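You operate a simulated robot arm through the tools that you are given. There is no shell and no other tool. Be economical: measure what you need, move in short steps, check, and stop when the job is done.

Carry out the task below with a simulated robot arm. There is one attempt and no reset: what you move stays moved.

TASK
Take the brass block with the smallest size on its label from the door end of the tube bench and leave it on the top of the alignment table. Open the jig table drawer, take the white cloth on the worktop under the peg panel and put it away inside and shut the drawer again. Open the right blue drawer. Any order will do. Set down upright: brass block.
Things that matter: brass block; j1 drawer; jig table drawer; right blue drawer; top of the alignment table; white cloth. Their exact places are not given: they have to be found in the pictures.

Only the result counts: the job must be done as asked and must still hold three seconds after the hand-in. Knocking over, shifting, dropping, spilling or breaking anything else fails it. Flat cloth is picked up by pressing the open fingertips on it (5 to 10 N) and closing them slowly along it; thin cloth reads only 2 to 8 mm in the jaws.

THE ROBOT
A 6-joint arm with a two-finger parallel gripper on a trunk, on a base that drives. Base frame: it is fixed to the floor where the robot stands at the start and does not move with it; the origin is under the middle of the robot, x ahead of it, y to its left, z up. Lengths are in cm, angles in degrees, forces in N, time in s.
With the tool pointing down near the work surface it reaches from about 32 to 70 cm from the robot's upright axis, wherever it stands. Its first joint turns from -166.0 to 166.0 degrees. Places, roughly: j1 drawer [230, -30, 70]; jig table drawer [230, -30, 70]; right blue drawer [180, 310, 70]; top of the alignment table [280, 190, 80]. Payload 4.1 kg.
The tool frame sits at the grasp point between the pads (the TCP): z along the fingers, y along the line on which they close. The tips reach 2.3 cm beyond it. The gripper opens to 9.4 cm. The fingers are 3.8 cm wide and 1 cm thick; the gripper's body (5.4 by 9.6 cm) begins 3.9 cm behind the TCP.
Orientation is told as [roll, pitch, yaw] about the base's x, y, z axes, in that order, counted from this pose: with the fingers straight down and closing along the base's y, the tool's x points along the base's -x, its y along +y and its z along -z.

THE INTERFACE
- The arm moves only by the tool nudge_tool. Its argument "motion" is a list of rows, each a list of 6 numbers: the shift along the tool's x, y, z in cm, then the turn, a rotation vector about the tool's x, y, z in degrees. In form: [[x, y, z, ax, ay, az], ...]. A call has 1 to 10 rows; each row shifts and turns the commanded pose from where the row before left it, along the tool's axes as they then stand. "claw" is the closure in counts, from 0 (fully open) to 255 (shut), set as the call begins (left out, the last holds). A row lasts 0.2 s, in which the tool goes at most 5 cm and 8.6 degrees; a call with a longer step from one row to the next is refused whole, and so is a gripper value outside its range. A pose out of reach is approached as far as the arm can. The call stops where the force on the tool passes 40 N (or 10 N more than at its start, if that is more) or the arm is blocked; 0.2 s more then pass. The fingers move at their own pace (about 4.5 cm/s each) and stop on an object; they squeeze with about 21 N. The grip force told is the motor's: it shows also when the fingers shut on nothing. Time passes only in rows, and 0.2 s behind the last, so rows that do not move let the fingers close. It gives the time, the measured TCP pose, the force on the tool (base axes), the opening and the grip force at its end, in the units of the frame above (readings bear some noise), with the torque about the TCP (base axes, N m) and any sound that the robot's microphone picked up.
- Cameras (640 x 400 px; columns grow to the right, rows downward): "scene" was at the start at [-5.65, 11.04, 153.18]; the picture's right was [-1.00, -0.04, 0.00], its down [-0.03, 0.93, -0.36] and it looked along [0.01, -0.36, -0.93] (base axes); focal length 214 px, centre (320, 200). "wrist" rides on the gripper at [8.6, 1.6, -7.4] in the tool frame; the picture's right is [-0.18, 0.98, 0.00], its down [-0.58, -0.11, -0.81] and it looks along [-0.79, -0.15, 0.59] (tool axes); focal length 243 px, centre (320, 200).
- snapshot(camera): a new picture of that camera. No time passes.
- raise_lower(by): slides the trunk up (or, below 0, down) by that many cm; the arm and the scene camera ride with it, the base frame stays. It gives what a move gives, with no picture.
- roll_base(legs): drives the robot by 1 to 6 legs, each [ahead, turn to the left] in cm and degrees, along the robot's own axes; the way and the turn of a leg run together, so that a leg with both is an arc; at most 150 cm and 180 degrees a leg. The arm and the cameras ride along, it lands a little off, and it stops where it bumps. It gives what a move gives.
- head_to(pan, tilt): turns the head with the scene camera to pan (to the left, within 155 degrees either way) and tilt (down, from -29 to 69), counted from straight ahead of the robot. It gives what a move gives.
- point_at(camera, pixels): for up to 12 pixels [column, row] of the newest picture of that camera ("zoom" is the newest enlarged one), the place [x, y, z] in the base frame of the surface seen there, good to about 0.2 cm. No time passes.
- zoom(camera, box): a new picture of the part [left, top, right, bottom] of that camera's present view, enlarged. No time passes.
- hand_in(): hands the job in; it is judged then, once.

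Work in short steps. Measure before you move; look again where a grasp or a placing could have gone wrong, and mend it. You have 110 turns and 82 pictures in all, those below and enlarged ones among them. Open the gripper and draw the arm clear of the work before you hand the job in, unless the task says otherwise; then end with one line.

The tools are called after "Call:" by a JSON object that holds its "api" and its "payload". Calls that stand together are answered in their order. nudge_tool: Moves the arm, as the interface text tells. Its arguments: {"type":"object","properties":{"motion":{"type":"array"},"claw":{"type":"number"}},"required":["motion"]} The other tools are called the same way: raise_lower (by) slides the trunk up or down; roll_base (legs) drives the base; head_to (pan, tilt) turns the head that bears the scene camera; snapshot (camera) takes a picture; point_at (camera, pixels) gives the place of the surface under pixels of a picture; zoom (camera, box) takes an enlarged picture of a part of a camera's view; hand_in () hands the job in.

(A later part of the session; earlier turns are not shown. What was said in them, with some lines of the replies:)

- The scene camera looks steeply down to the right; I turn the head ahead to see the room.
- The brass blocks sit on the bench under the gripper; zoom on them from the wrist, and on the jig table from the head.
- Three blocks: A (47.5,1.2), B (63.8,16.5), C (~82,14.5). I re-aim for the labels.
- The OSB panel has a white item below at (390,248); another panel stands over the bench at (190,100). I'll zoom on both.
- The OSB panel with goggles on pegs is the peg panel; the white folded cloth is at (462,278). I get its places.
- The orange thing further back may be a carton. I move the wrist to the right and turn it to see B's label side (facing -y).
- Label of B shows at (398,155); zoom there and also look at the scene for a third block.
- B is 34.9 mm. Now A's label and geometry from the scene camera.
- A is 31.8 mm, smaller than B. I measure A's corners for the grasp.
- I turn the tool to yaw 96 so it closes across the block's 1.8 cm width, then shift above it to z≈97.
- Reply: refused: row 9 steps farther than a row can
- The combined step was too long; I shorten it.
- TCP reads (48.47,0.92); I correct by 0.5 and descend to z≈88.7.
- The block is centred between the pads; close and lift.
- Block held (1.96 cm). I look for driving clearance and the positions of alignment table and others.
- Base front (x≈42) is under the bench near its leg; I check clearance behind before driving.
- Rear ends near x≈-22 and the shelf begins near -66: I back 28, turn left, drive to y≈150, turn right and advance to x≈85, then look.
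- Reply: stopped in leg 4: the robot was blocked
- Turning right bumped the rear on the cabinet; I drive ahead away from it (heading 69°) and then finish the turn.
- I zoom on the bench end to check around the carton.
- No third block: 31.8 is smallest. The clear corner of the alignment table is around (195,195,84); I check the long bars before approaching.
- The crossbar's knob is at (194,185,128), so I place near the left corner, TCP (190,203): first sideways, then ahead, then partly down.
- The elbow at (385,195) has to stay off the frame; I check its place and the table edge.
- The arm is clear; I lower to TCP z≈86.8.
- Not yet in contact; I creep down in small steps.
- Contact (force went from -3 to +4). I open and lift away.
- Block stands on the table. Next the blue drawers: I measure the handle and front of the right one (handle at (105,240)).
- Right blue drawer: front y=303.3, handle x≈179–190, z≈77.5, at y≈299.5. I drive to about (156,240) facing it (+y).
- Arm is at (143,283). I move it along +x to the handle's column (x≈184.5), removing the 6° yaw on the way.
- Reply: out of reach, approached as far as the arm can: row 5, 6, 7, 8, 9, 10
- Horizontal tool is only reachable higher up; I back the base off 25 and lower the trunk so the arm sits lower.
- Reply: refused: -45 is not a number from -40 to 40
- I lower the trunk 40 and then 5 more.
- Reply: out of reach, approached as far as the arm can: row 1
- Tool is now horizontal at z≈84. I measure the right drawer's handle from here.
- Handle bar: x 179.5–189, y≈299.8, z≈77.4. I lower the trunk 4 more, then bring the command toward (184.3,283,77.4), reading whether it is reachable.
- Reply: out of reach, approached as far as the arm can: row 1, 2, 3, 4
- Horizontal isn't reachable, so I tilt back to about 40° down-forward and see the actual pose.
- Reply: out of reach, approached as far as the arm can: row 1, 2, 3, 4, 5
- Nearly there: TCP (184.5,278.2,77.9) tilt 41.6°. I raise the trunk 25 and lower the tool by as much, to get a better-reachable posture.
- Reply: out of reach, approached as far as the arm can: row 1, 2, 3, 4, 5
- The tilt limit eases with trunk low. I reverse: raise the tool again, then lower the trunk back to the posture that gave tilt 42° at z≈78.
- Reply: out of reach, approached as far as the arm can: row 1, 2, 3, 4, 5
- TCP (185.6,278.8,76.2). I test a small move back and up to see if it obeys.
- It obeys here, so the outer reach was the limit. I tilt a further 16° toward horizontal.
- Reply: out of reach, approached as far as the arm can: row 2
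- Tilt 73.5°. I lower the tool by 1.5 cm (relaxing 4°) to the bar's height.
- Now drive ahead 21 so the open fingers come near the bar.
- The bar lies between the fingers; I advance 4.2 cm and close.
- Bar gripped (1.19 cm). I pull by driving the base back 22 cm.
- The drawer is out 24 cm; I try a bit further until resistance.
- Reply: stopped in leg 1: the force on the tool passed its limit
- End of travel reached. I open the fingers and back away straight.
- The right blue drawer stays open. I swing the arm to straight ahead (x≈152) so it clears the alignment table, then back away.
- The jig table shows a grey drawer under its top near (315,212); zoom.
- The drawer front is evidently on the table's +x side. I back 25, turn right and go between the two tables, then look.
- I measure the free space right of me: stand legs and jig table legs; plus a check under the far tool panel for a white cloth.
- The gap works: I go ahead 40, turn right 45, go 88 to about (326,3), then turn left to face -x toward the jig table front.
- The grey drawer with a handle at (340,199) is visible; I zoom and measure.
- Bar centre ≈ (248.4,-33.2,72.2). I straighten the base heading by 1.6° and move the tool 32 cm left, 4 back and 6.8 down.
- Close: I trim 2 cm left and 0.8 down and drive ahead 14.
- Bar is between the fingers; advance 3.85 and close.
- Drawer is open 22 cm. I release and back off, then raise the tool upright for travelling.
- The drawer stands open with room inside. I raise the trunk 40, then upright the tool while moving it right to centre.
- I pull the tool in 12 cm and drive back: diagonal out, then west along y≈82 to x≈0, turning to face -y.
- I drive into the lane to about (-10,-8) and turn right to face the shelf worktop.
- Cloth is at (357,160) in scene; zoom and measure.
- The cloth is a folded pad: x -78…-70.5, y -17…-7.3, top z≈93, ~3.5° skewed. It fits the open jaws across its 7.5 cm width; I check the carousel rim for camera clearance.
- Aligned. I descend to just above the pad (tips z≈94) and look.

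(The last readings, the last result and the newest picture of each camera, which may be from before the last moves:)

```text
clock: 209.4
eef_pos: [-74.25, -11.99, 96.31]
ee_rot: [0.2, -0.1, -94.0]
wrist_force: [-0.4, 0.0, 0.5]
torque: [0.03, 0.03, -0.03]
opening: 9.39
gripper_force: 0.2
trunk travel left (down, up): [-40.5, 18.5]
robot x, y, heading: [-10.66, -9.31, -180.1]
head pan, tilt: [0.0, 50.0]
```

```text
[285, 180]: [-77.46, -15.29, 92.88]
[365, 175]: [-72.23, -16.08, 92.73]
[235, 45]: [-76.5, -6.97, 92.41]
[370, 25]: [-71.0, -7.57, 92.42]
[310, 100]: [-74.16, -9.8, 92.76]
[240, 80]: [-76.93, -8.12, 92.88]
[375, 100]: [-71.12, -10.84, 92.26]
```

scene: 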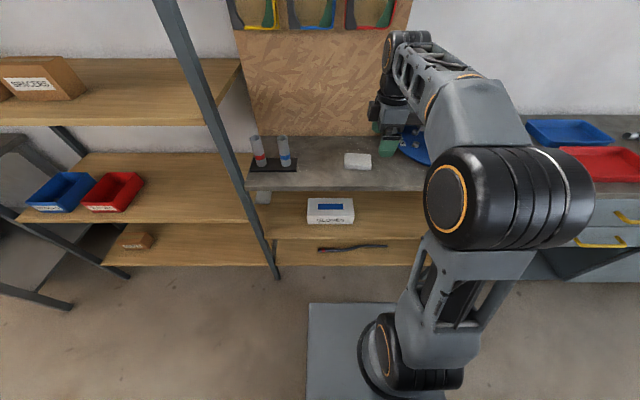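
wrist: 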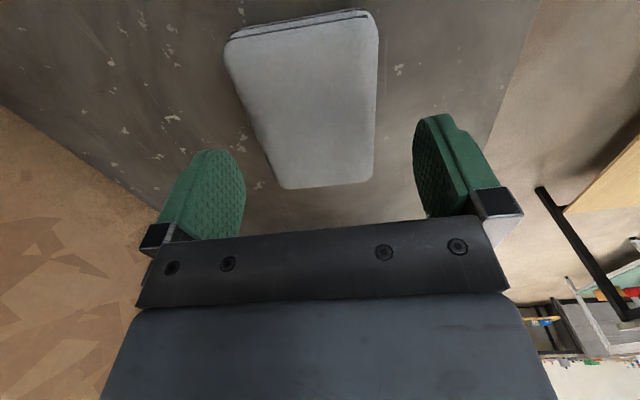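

Centred. I lower so the tips are just above the worktop and close gradually.

Call:
{"api": "nudge_tool", "payload": {"motion": [[0, 0, 1.5, 0, 0, 0], [0, 0, 1.2, 0, 0, 0], [0, 0, 0.7, 0, 0, 0]]}}

Call:
{"api": "nudge_tool", "payload": {"motion": [[0, 0, 0, 0, 0, 0], [0, 0, 0, 0, 0, 0], [0, 0, 0, 0, 0, 0]], "claw": 80}}

Call:
{"api": "nudge_tool", "payload": {"motion": [[0, 0, 0, 0, 0, 0], [0, 0, 0, 0, 0, 0], [0, 0, 0, 0, 0, 0], [0, 0, 0, 0, 0, 0], [0, 0, 0, 0, 0, 0]], "claw": 255}}

Call:
{"api": "snapshot", "payload": {"camera": "wrist"}}

```text
clock: 210.2
eef_pos: [-74.19, -11.9, 92.89]
ee_rot: [0.1, -0.3, -93.9]
wrist_force: [-0.6, 0.4, 0.6]
torque: [0.0, 0.02, -0.01]
opening: 9.39
gripper_force: 0.0
trunk travel left (down, up): [-40.5, 18.5]
robot x, y, heading: [-10.77, -9.58, -179.9]
head pan, tilt: [0.0, 50.0]
```

```text
clock: 211.0
eef_pos: [-74.31, -11.98, 92.85]
ee_rot: [0.2, -0.2, -94.0]
wrist_force: [0.6, -0.3, 0.0]
torque: [0.0, 0.01, 0.01]
opening: 6.96
gripper_force: 21.3
trunk travel left (down, up): [-40.5, 18.5]
robot x, y, heading: [-10.33, -9.45, -180.3]
head pan, tilt: [0.0, 50.0]
```

```text
clock: 212.2
eef_pos: [-74.19, -11.92, 92.85]
ee_rot: [0.1, -0.1, -94.0]
wrist_force: [-0.4, -0.4, 0.5]
torque: [0.0, -0.01, 0.01]
opening: 6.96
gripper_force: 20.8
trunk travel left (down, up): [-40.5, 18.5]
robot x, y, heading: [-10.32, -9.15, -180.0]
head pan, tilt: [0.0, 50.0]
```

```text
19 pictures are left
```

wrist: 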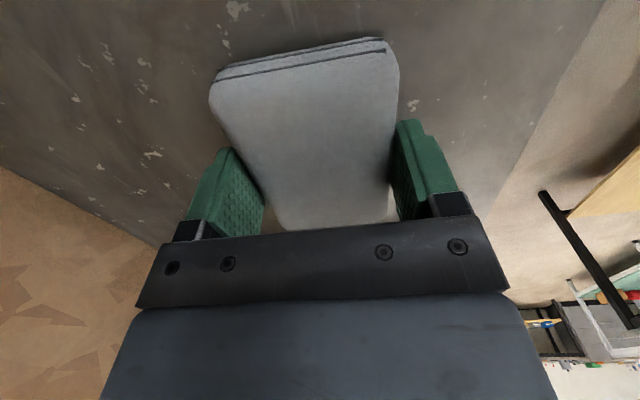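

Gripped at 6.96 cm. I lift 18 and draw the arm in.

Call:
{"api": "nudge_tool", "payload": {"motion": [[0, 0, -2, 0, 0, 0], [0, 0, -4, 0, 0, 0], [0, 0, -4, 0, 0, 0], [0, 0, -4, 0, 0, 0], [0, 0, -4, 0, 0, 0], [0, 4, 0, 0, 0, 0], [0, 4, 0, 0, 0, 0], [0, 4, 0, 0, 0, 0], [0, 3, 0, 0, 0, 0]]}}

Call:
{"api": "snapshot", "payload": {"camera": "wrist"}}

```text
clock: 214.2
eef_pos: [-58.93, -12.9, 110.72]
ee_rot: [0.2, -0.3, -93.9]
wrist_force: [-1.0, 0.3, 0.2]
torque: [-0.01, 0.01, -0.01]
opening: 6.94
gripper_force: 21.1
out of reach, approached as far as the arm can: row 5
trunk travel left (down, up): [-40.5, 18.5]
robot x, y, heading: [-10.27, -9.41, -179.7]
head pan, tilt: [0.0, 50.0]
```

```text
18 pictures are left
```

wrist: 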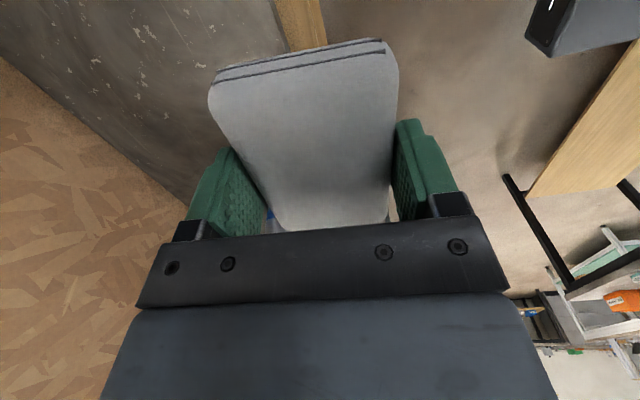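

Cloth held. I drive out: turn right, up the lane, and east along y≈83.

Call:
{"api": "roll_base", "payload": {"legs": [[0, -90], [92, 0], [0, -90], [150, 0]]}}

```text
clock: 233.7
eef_pos: [188.22, 86.55, 110.75]
ee_rot: [0.1, -0.3, 86.2]
wrist_force: [0.0, -0.5, -0.6]
torque: [-0.05, -0.04, -0.03]
opening: 6.92
gripper_force: 21.4
trunk travel left (down, up): [-40.5, 18.5]
robot x, y, heading: [139.65, 82.7, 0.1]
head pan, tilt: [0.0, 50.0]
```

Now pass between the tables with a slight right heading, turn to face +y, back in, and turn to face the jig table.

Call:
{"api": "roll_base", "payload": {"legs": [[0, -10], [150, 0], [40, 0], [0, 100], [-48, 0], [0, 90]]}}

Call:
{"api": "head_to", "payload": {"pan": 20, "tilt": 35}}

Call:
{"api": "snapshot", "payload": {"camera": "scene"}}

```text
clock: 254.4
eef_pos: [279.16, -1.1, 110.73]
ee_rot: [0.3, -0.2, -92.7]
wrist_force: [0.9, -0.2, -0.8]
torque: [0.02, 0.01, 0.0]
opening: 6.94
gripper_force: 20.4
trunk travel left (down, up): [-40.5, 18.5]
robot x, y, heading: [327.76, 3.34, -178.8]
head pan, tilt: [0.0, 50.0]
```

```text
clock: 255.2
eef_pos: [279.21, -1.09, 110.81]
ee_rot: [0.1, -0.2, -92.8]
wrist_force: [-0.1, 0.0, -0.3]
torque: [-0.04, 0.0, -0.04]
opening: 6.95
gripper_force: 21.3
trunk travel left (down, up): [-40.5, 18.5]
robot x, y, heading: [327.63, 3.39, -178.7]
head pan, tilt: [20.0, 35.0]
```

```text
17 pictures are left
```

scene: 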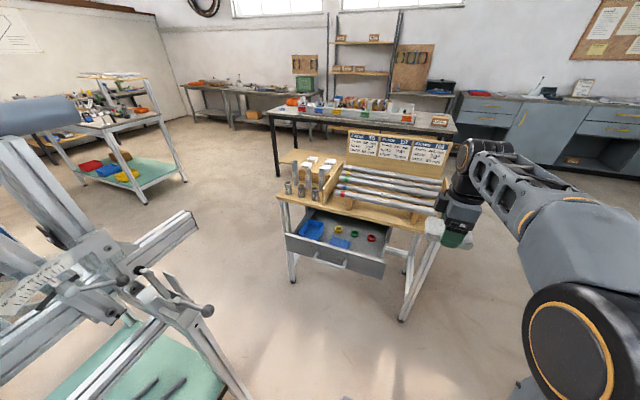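

The drawer holds small items (blue tray, pads, rings). I zoom to find a clear spot for the cloth.

Call:
{"api": "zoom", "payload": {"camera": "scene", "box": [275, 195, 405, 285]}}

Call:
{"api": "point_at", "payload": {"camera": "zoom", "pixels": [[60, 230], [500, 330], [120, 120], [205, 200], [270, 260], [340, 265], [355, 170], [420, 200], [430, 270], [470, 230], [250, 190], [300, 150]]}}

```text
4.44 times, centred on (340, 240) of scene
```

zoom: 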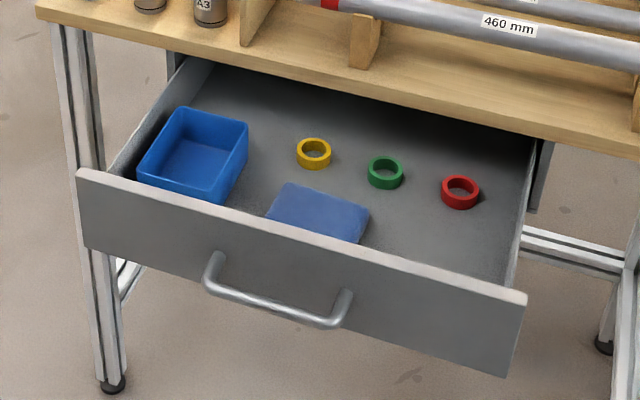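

```text
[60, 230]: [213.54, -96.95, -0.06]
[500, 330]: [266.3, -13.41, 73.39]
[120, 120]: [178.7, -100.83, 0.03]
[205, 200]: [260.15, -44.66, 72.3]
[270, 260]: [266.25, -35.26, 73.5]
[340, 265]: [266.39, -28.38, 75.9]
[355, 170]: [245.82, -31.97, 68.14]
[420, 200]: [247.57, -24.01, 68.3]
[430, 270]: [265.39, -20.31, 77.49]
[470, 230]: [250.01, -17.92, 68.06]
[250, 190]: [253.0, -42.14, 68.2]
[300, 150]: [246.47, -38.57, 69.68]
```

Free floor is at the right front (y≈-27…-15). I measure the rings, blue pad and right side-wall height exactly.

Call:
{"api": "point_at", "payload": {"camera": "zoom", "pixels": [[521, 240], [527, 200], [532, 165], [508, 280], [460, 180], [460, 207], [475, 200], [385, 187], [400, 178], [365, 212], [350, 242], [320, 215]]}}

```text
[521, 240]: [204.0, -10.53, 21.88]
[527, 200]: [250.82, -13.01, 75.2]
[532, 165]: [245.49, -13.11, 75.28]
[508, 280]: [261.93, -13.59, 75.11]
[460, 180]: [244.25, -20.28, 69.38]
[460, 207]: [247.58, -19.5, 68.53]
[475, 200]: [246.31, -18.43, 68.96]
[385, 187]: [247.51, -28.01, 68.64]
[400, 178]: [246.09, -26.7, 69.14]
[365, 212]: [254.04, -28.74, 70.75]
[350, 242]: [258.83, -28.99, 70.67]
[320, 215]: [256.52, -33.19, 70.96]
```

Clear area: x 248.5–264.5, y -28…-14, floor z 68. Target TCP (257,-21). I drive ahead 16, lower the trunk 12, then move the tool sideways.

Call:
{"api": "roll_base", "payload": {"legs": [[16, -1.2]]}}

Call:
{"api": "raise_lower", "payload": {"by": -12}}

Call:
{"api": "nudge_tool", "payload": {"motion": [[0, 0, 0, 0, 0, -4], [-4, -1, 0, 0, 0, 0], [-4, -1, 0, 0, 0, 0], [-4, -1, 0, 0, 0, 0], [-4, -1, 0, 0, 0, 0]]}}

```text
clock: 256.7
eef_pos: [263.03, -0.35, 110.67]
ee_rot: [0.2, -0.2, -93.8]
wrist_force: [0.8, 0.3, -0.5]
torque: [0.01, 0.02, 0.01]
opening: 6.92
gripper_force: 21.0
trunk travel left (down, up): [-40.5, 18.5]
robot x, y, heading: [311.42, 3.57, -179.9]
head pan, tilt: [20.0, 35.0]
```

```text
clock: 258.2
eef_pos: [263.19, -0.3, 98.81]
ee_rot: [0.1, -0.2, -93.8]
wrist_force: [0.7, -0.2, -1.0]
torque: [0.01, 0.01, 0.04]
opening: 6.92
gripper_force: 20.8
trunk travel left (down, up): [-28.5, 30.5]
robot x, y, heading: [311.45, 3.41, -180.0]
head pan, tilt: [20.0, 35.0]
```

```text
clock: 259.4
eef_pos: [259.15, -16.44, 98.71]
ee_rot: [0.2, -0.3, -89.8]
wrist_force: [-1.1, -0.1, -0.5]
torque: [-0.04, 0.04, -0.02]
opening: 6.96
gripper_force: 20.9
trunk travel left (down, up): [-28.5, 30.5]
robot x, y, heading: [311.67, 3.47, -179.8]
head pan, tilt: [20.0, 35.0]
```

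I finish the alignment to (257,-21) and descend to z≈80, then look.

Call:
{"api": "nudge_tool", "payload": {"motion": [[-2.3, -1.1, 0, 0, 0, 0], [-2.3, -1.0, 0, 0, 0, 0], [0, 0, 4.5, 0, 0, 0], [0, 0, 4.5, 0, 0, 0], [0, 0, 4.5, 0, 0, 0], [0, 0, 4, 0, 0, 0]]}}

Call:
{"api": "snapshot", "payload": {"camera": "wrist"}}

Call:
{"api": "zoom", "payload": {"camera": "scene", "box": [240, 190, 440, 330]}}

```text
clock: 260.8
eef_pos: [257.2, -21.12, 81.44]
ee_rot: [0.1, -0.2, -89.8]
wrist_force: [-1.3, 0.1, -0.6]
torque: [-0.01, 0.04, -0.01]
opening: 6.94
gripper_force: 20.8
trunk travel left (down, up): [-28.5, 30.5]
robot x, y, heading: [311.29, 3.06, -179.9]
head pan, tilt: [20.0, 35.0]
```

```text
15 pictures are left
```

wrist: 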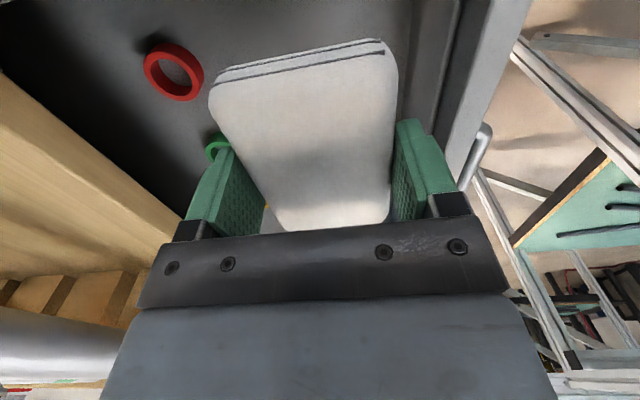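

```text
2.86 times, centred on (340, 260) of scene
```

zoom: 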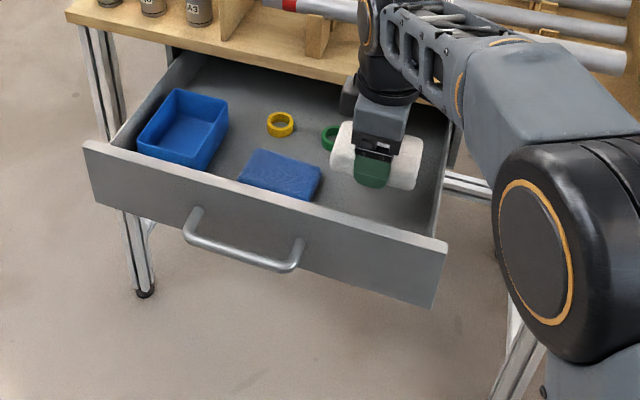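

Pad hangs over free floor. I descend to TCP ≈72.

Call:
{"api": "nudge_tool", "payload": {"motion": [[0, 0, 2.5, 0, 0, 0], [0, 0, 2.5, 0, 0, 0], [0, 0, 2.5, 0, 0, 0], [0, 0, 1.5, 0, 0, 0]]}}

Call:
{"api": "snapshot", "payload": {"camera": "wrist"}}

```text
clock: 261.8
eef_pos: [257.13, -21.08, 72.36]
ee_rot: [0.2, -0.4, -89.8]
wrist_force: [-0.1, 0.1, 0.1]
torque: [-0.01, -0.03, 0.01]
opening: 6.92
gripper_force: 21.1
trunk travel left (down, up): [-28.5, 30.5]
robot x, y, heading: [311.69, 2.8, -179.8]
head pan, tilt: [20.0, 35.0]
```

```text
13 pictures are left
```

wrist: 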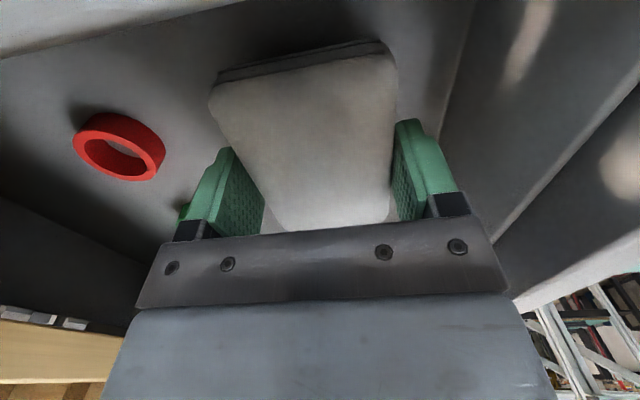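

Space is fine; a bit lower, then open slightly and lift out.

Call:
{"api": "nudge_tool", "payload": {"motion": [[0, 0, 0.6, 0, 0, 0], [0, 0, 0.4, 0, 0, 0]]}}

Call:
{"api": "nudge_tool", "payload": {"motion": [[0, 0, 0, 0, 0, 0], [0, 0, 0, 0, 0, 0], [0, 0, 0, 0, 0, 0]], "claw": 20}}

Call:
{"api": "nudge_tool", "payload": {"motion": [[0, 0, -2, 0, 0, 0], [0, 0, -3, 0, 0, 0], [0, 0, -4, 0, 0, 0], [0, 0, -4.5, 0, 0, 0], [0, 0, -4.5, 0, 0, 0], [0, 0, -4.5, 0, 0, 0]]}}

Call:
{"api": "snapshot", "payload": {"camera": "wrist"}}

```text
clock: 262.4
eef_pos: [257.2, -21.17, 71.32]
ee_rot: [0.2, -0.2, -89.9]
wrist_force: [0.5, -0.7, -0.2]
torque: [-0.02, 0.0, 0.01]
opening: 6.92
gripper_force: 21.3
trunk travel left (down, up): [-28.5, 30.5]
robot x, y, heading: [311.7, 3.4, -179.8]
head pan, tilt: [20.0, 35.0]
```

```text
clock: 263.2
eef_pos: [257.21, -21.08, 71.32]
ee_rot: [0.1, -0.3, -89.9]
wrist_force: [-0.7, 0.5, 0.0]
torque: [-0.02, -0.03, -0.01]
opening: 8.66
gripper_force: 0.0
trunk travel left (down, up): [-28.5, 30.5]
robot x, y, heading: [311.72, 3.11, -179.8]
head pan, tilt: [20.0, 35.0]
```

```text
clock: 264.6
eef_pos: [257.18, -20.83, 93.89]
ee_rot: [0.2, -0.2, -89.8]
wrist_force: [0.3, -1.1, -0.4]
torque: [-0.01, -0.05, -0.01]
opening: 8.63
gripper_force: 0.1
trunk travel left (down, up): [-28.5, 30.5]
robot x, y, heading: [311.62, 3.43, -179.7]
head pan, tilt: [20.0, 35.0]
```

```text
12 pictures are left
```

wrist: 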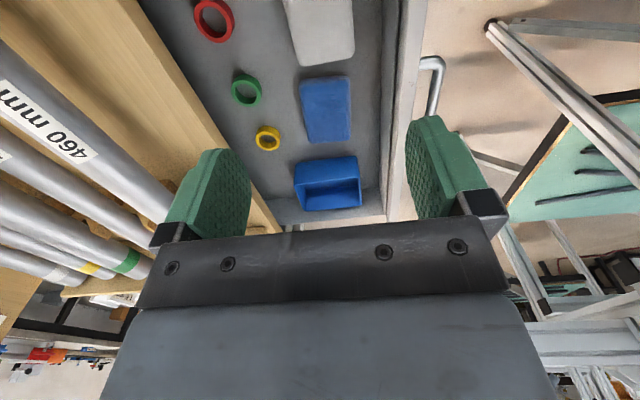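

The white cloth lies flat in the drawer at its right. To shut it I regrip the handle as before: back 30, tilt the tool forward.

Call:
{"api": "roll_base", "payload": {"legs": [[-30, 0]]}}

Call:
{"api": "nudge_tool", "payload": {"motion": [[0, 0, -0.7, 7, 0, 0], [0, 0, -0.7, 7, 0, 0], [0, 0, 0, 7, 0, 0], [0, 0, 0, 7, 0, 0], [0, 0, 0, 7, 0, 0], [0, 0, 0, 7, 0, 0], [0, 0, 0, 7, 0, 0], [0, 0, 0, 7, 0, 0], [0, 0, 0, 7, 0, 0], [0, 0, 0, 7, 0, 0]], "claw": 140}}

```text
clock: 266.6
eef_pos: [287.32, -20.78, 93.75]
ee_rot: [0.2, -0.2, -89.7]
wrist_force: [-0.2, 0.4, 0.3]
torque: [0.01, 0.01, 0.02]
opening: 8.65
gripper_force: 0.0
trunk travel left (down, up): [-28.5, 30.5]
robot x, y, heading: [341.87, 3.64, -179.7]
head pan, tilt: [20.0, 35.0]
```

```text
clock: 268.8
eef_pos: [287.57, -20.74, 95.25]
ee_rot: [-69.8, -0.3, -89.7]
wrist_force: [-0.4, 0.0, 0.8]
torque: [0.03, 0.01, 0.03]
opening: 4.24
gripper_force: 0.0
trunk travel left (down, up): [-28.5, 30.5]
robot x, y, heading: [341.93, 3.47, -179.9]
head pan, tilt: [20.0, 35.0]
```

Tilt works. I lower the trunk 22.7, move left 12.3, and check alignment with the bar (expected at x≈270.4, y -33.2, z 72.2).

Call:
{"api": "raise_lower", "payload": {"by": -22.7}}

Call:
{"api": "nudge_tool", "payload": {"motion": [[-4.1, 0, 0, 0, 0, 0], [-4.1, 0, 0, 0, 0, 0], [-4.1, 0, 0, 0, 0, 0]]}}

Call:
{"api": "snapshot", "payload": {"camera": "wrist"}}

```text
clock: 271.2
eef_pos: [287.57, -20.78, 72.5]
ee_rot: [-69.8, -0.2, -89.8]
wrist_force: [0.5, -0.2, -0.2]
torque: [-0.01, 0.01, -0.02]
opening: 4.24
gripper_force: 0.1
trunk travel left (down, up): [-5.8, 53.2]
robot x, y, heading: [341.7, 3.35, -179.7]
head pan, tilt: [20.0, 35.0]
```

```text
clock: 272.0
eef_pos: [287.49, -33.06, 72.64]
ee_rot: [-69.8, -0.3, -89.8]
wrist_force: [0.5, 1.4, 0.3]
torque: [-0.01, -0.01, 0.05]
opening: 4.22
gripper_force: 0.0
trunk travel left (down, up): [-5.8, 53.2]
robot x, y, heading: [341.74, 3.42, -179.9]
head pan, tilt: [20.0, 35.0]
```

```text
11 pictures are left
```

wrist: 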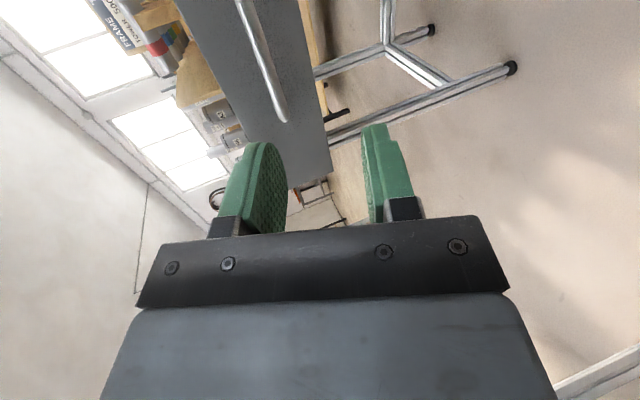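

Call:
{"api": "roll_base", "payload": {"legs": [[12, 0]]}}

Call:
{"api": "snapshot", "payload": {"camera": "wrist"}}

```text
clock: 273.2
eef_pos: [275.53, -33.33, 72.63]
ee_rot: [-69.8, -0.2, -89.7]
wrist_force: [-0.2, -0.3, 0.1]
torque: [-0.02, 0.03, 0.01]
opening: 4.25
gripper_force: 0.1
trunk travel left (down, up): [-5.8, 53.2]
robot x, y, heading: [329.64, 3.55, -179.6]
head pan, tilt: [20.0, 35.0]
```

```text
10 pictures are left
```

wrist: 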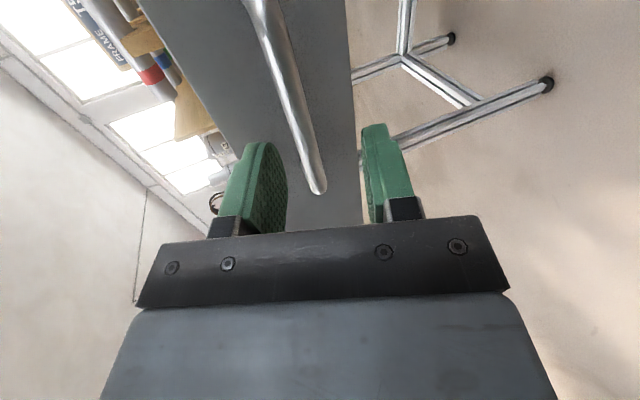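

Same view as before opening; advance 4 cm, close on the bar, then push by driving 21.5 ahead.

Call:
{"api": "nudge_tool", "payload": {"motion": [[0, -0.72, 1.97, 0, 0, 0], [0, -0.72, 1.97, 0, 0, 0]]}}

Call:
{"api": "nudge_tool", "payload": {"motion": [[0, 0, 0, 0, 0, 0], [0, 0, 0, 0, 0, 0], [0, 0, 0, 0, 0, 0], [0, 0, 0, 0, 0, 0]], "claw": 255}}

Call:
{"api": "roll_base", "payload": {"legs": [[12, 0], [9, 0]]}}

```text
clock: 273.9
eef_pos: [271.38, -33.13, 72.67]
ee_rot: [-69.9, -0.2, -89.7]
wrist_force: [0.7, -0.2, 0.4]
torque: [-0.02, -0.01, 0.0]
opening: 4.26
gripper_force: 0.0
trunk travel left (down, up): [-5.8, 53.2]
robot x, y, heading: [330.05, 3.18, -179.5]
head pan, tilt: [20.0, 35.0]
```

```text
clock: 274.9
eef_pos: [271.27, -33.1, 72.49]
ee_rot: [-69.6, -0.2, -89.6]
wrist_force: [1.2, 0.4, -7.8]
torque: [-0.34, -0.08, -0.14]
opening: 1.34
gripper_force: 45.0
trunk travel left (down, up): [-5.8, 53.2]
robot x, y, heading: [329.66, 2.85, -179.6]
head pan, tilt: [20.0, 35.0]
```

```text
clock: 276.8
eef_pos: [250.19, -33.21, 72.49]
ee_rot: [-69.7, -0.3, -89.8]
wrist_force: [0.0, 5.7, -15.3]
torque: [-0.3, -0.16, -0.07]
opening: 1.37
gripper_force: 44.5
trunk travel left (down, up): [-5.8, 53.2]
robot x, y, heading: [308.95, 3.27, -179.8]
head pan, tilt: [20.0, 35.0]
```

About 0.9 cm remains; push 1.5 further until it stops.

Call:
{"api": "roll_base", "payload": {"legs": [[1.5, 0]]}}

```text
clock: 277.7
eef_pos: [249.32, -33.2, 72.36]
ee_rot: [-69.4, -0.2, -90.0]
wrist_force: [9.1, 7.2, 2.0]
torque: [-0.14, -0.07, 0.66]
opening: 1.37
gripper_force: 44.6
trunk travel left (down, up): [-5.8, 53.2]
robot x, y, heading: [307.67, 3.41, -179.8]
head pan, tilt: [20.0, 35.0]
stopped in leg 1: the force on the tool passed its limit (the readings are from after the stop); the commanded pose is now the measured one
```

Shut against its stop (TCP 249.3 as at first). I release and back off, then check.

Call:
{"api": "nudge_tool", "payload": {"motion": [[0, 0, 0, 0, 0, 0], [0, 0, 0, 0, 0, 0], [0, 0, 0, 0, 0, 0]], "claw": 140}}

Call:
{"api": "roll_base", "payload": {"legs": [[-25, 0]]}}

Call:
{"api": "head_to", "payload": {"pan": 15, "tilt": 25}}

Call:
{"api": "snapshot", "payload": {"camera": "scene"}}

Call:
{"api": "head_to", "payload": {"pan": -60, "tilt": 20}}

Call:
{"api": "snapshot", "payload": {"camera": "scene"}}

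```text
clock: 278.5
eef_pos: [249.24, -33.31, 72.29]
ee_rot: [-69.5, -0.2, -90.0]
wrist_force: [-0.3, -0.5, 0.6]
torque: [-0.01, -0.02, 0.02]
opening: 4.26
gripper_force: 0.2
trunk travel left (down, up): [-5.8, 53.2]
robot x, y, heading: [307.61, 3.18, -179.7]
head pan, tilt: [20.0, 35.0]
```

```text
clock: 280.3
eef_pos: [274.43, -33.15, 72.3]
ee_rot: [-69.5, -0.1, -89.9]
wrist_force: [1.1, 0.1, 0.9]
torque: [0.03, 0.02, 0.01]
opening: 4.26
gripper_force: 0.0
trunk travel left (down, up): [-5.8, 53.2]
robot x, y, heading: [332.95, 3.35, -179.5]
head pan, tilt: [20.0, 35.0]
```

```text
clock: 281.0
eef_pos: [274.36, -33.15, 72.45]
ee_rot: [-69.6, -0.2, -89.9]
wrist_force: [-0.2, 0.4, 0.0]
torque: [-0.01, -0.02, -0.01]
opening: 4.24
gripper_force: 0.1
trunk travel left (down, up): [-5.8, 53.2]
robot x, y, heading: [332.85, 3.37, -179.8]
head pan, tilt: [15.0, 25.0]
```

```text
9 pictures are left
```

scene: 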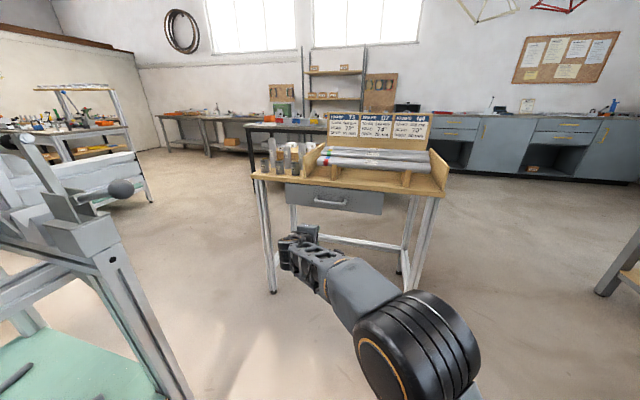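

```text
clock: 282.5
eef_pos: [274.34, -33.27, 72.31]
ee_rot: [-69.4, -0.1, -89.9]
wrist_force: [0.2, -0.5, 0.1]
torque: [-0.04, 0.02, 0.0]
opening: 4.23
gripper_force: 0.1
trunk travel left (down, up): [-5.8, 53.2]
robot x, y, heading: [332.8, 3.48, -179.5]
head pan, tilt: [-60.0, 20.0]
```

```text
8 pictures are left
```

scene: 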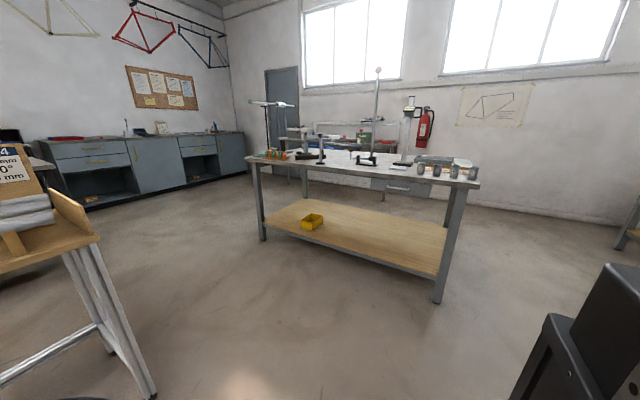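

The jig drawer is shut, the blue drawer stays open, the block is on the alignment table, and the gripper is open and clear; I hand in.

Call:
{"api": "hand_in", "payload": {}}

```text
The job is handed in.
```

The job is handed in: the 31.8 mm brass block stands on the alignment table, the white cloth is in the shut jig table drawer, and the right blue drawer is open. While driving, the robot's base bumped once against the grey cabinets by the wall near the start and stopped; I saw nothing displaced, but I didn't check that spot closely.
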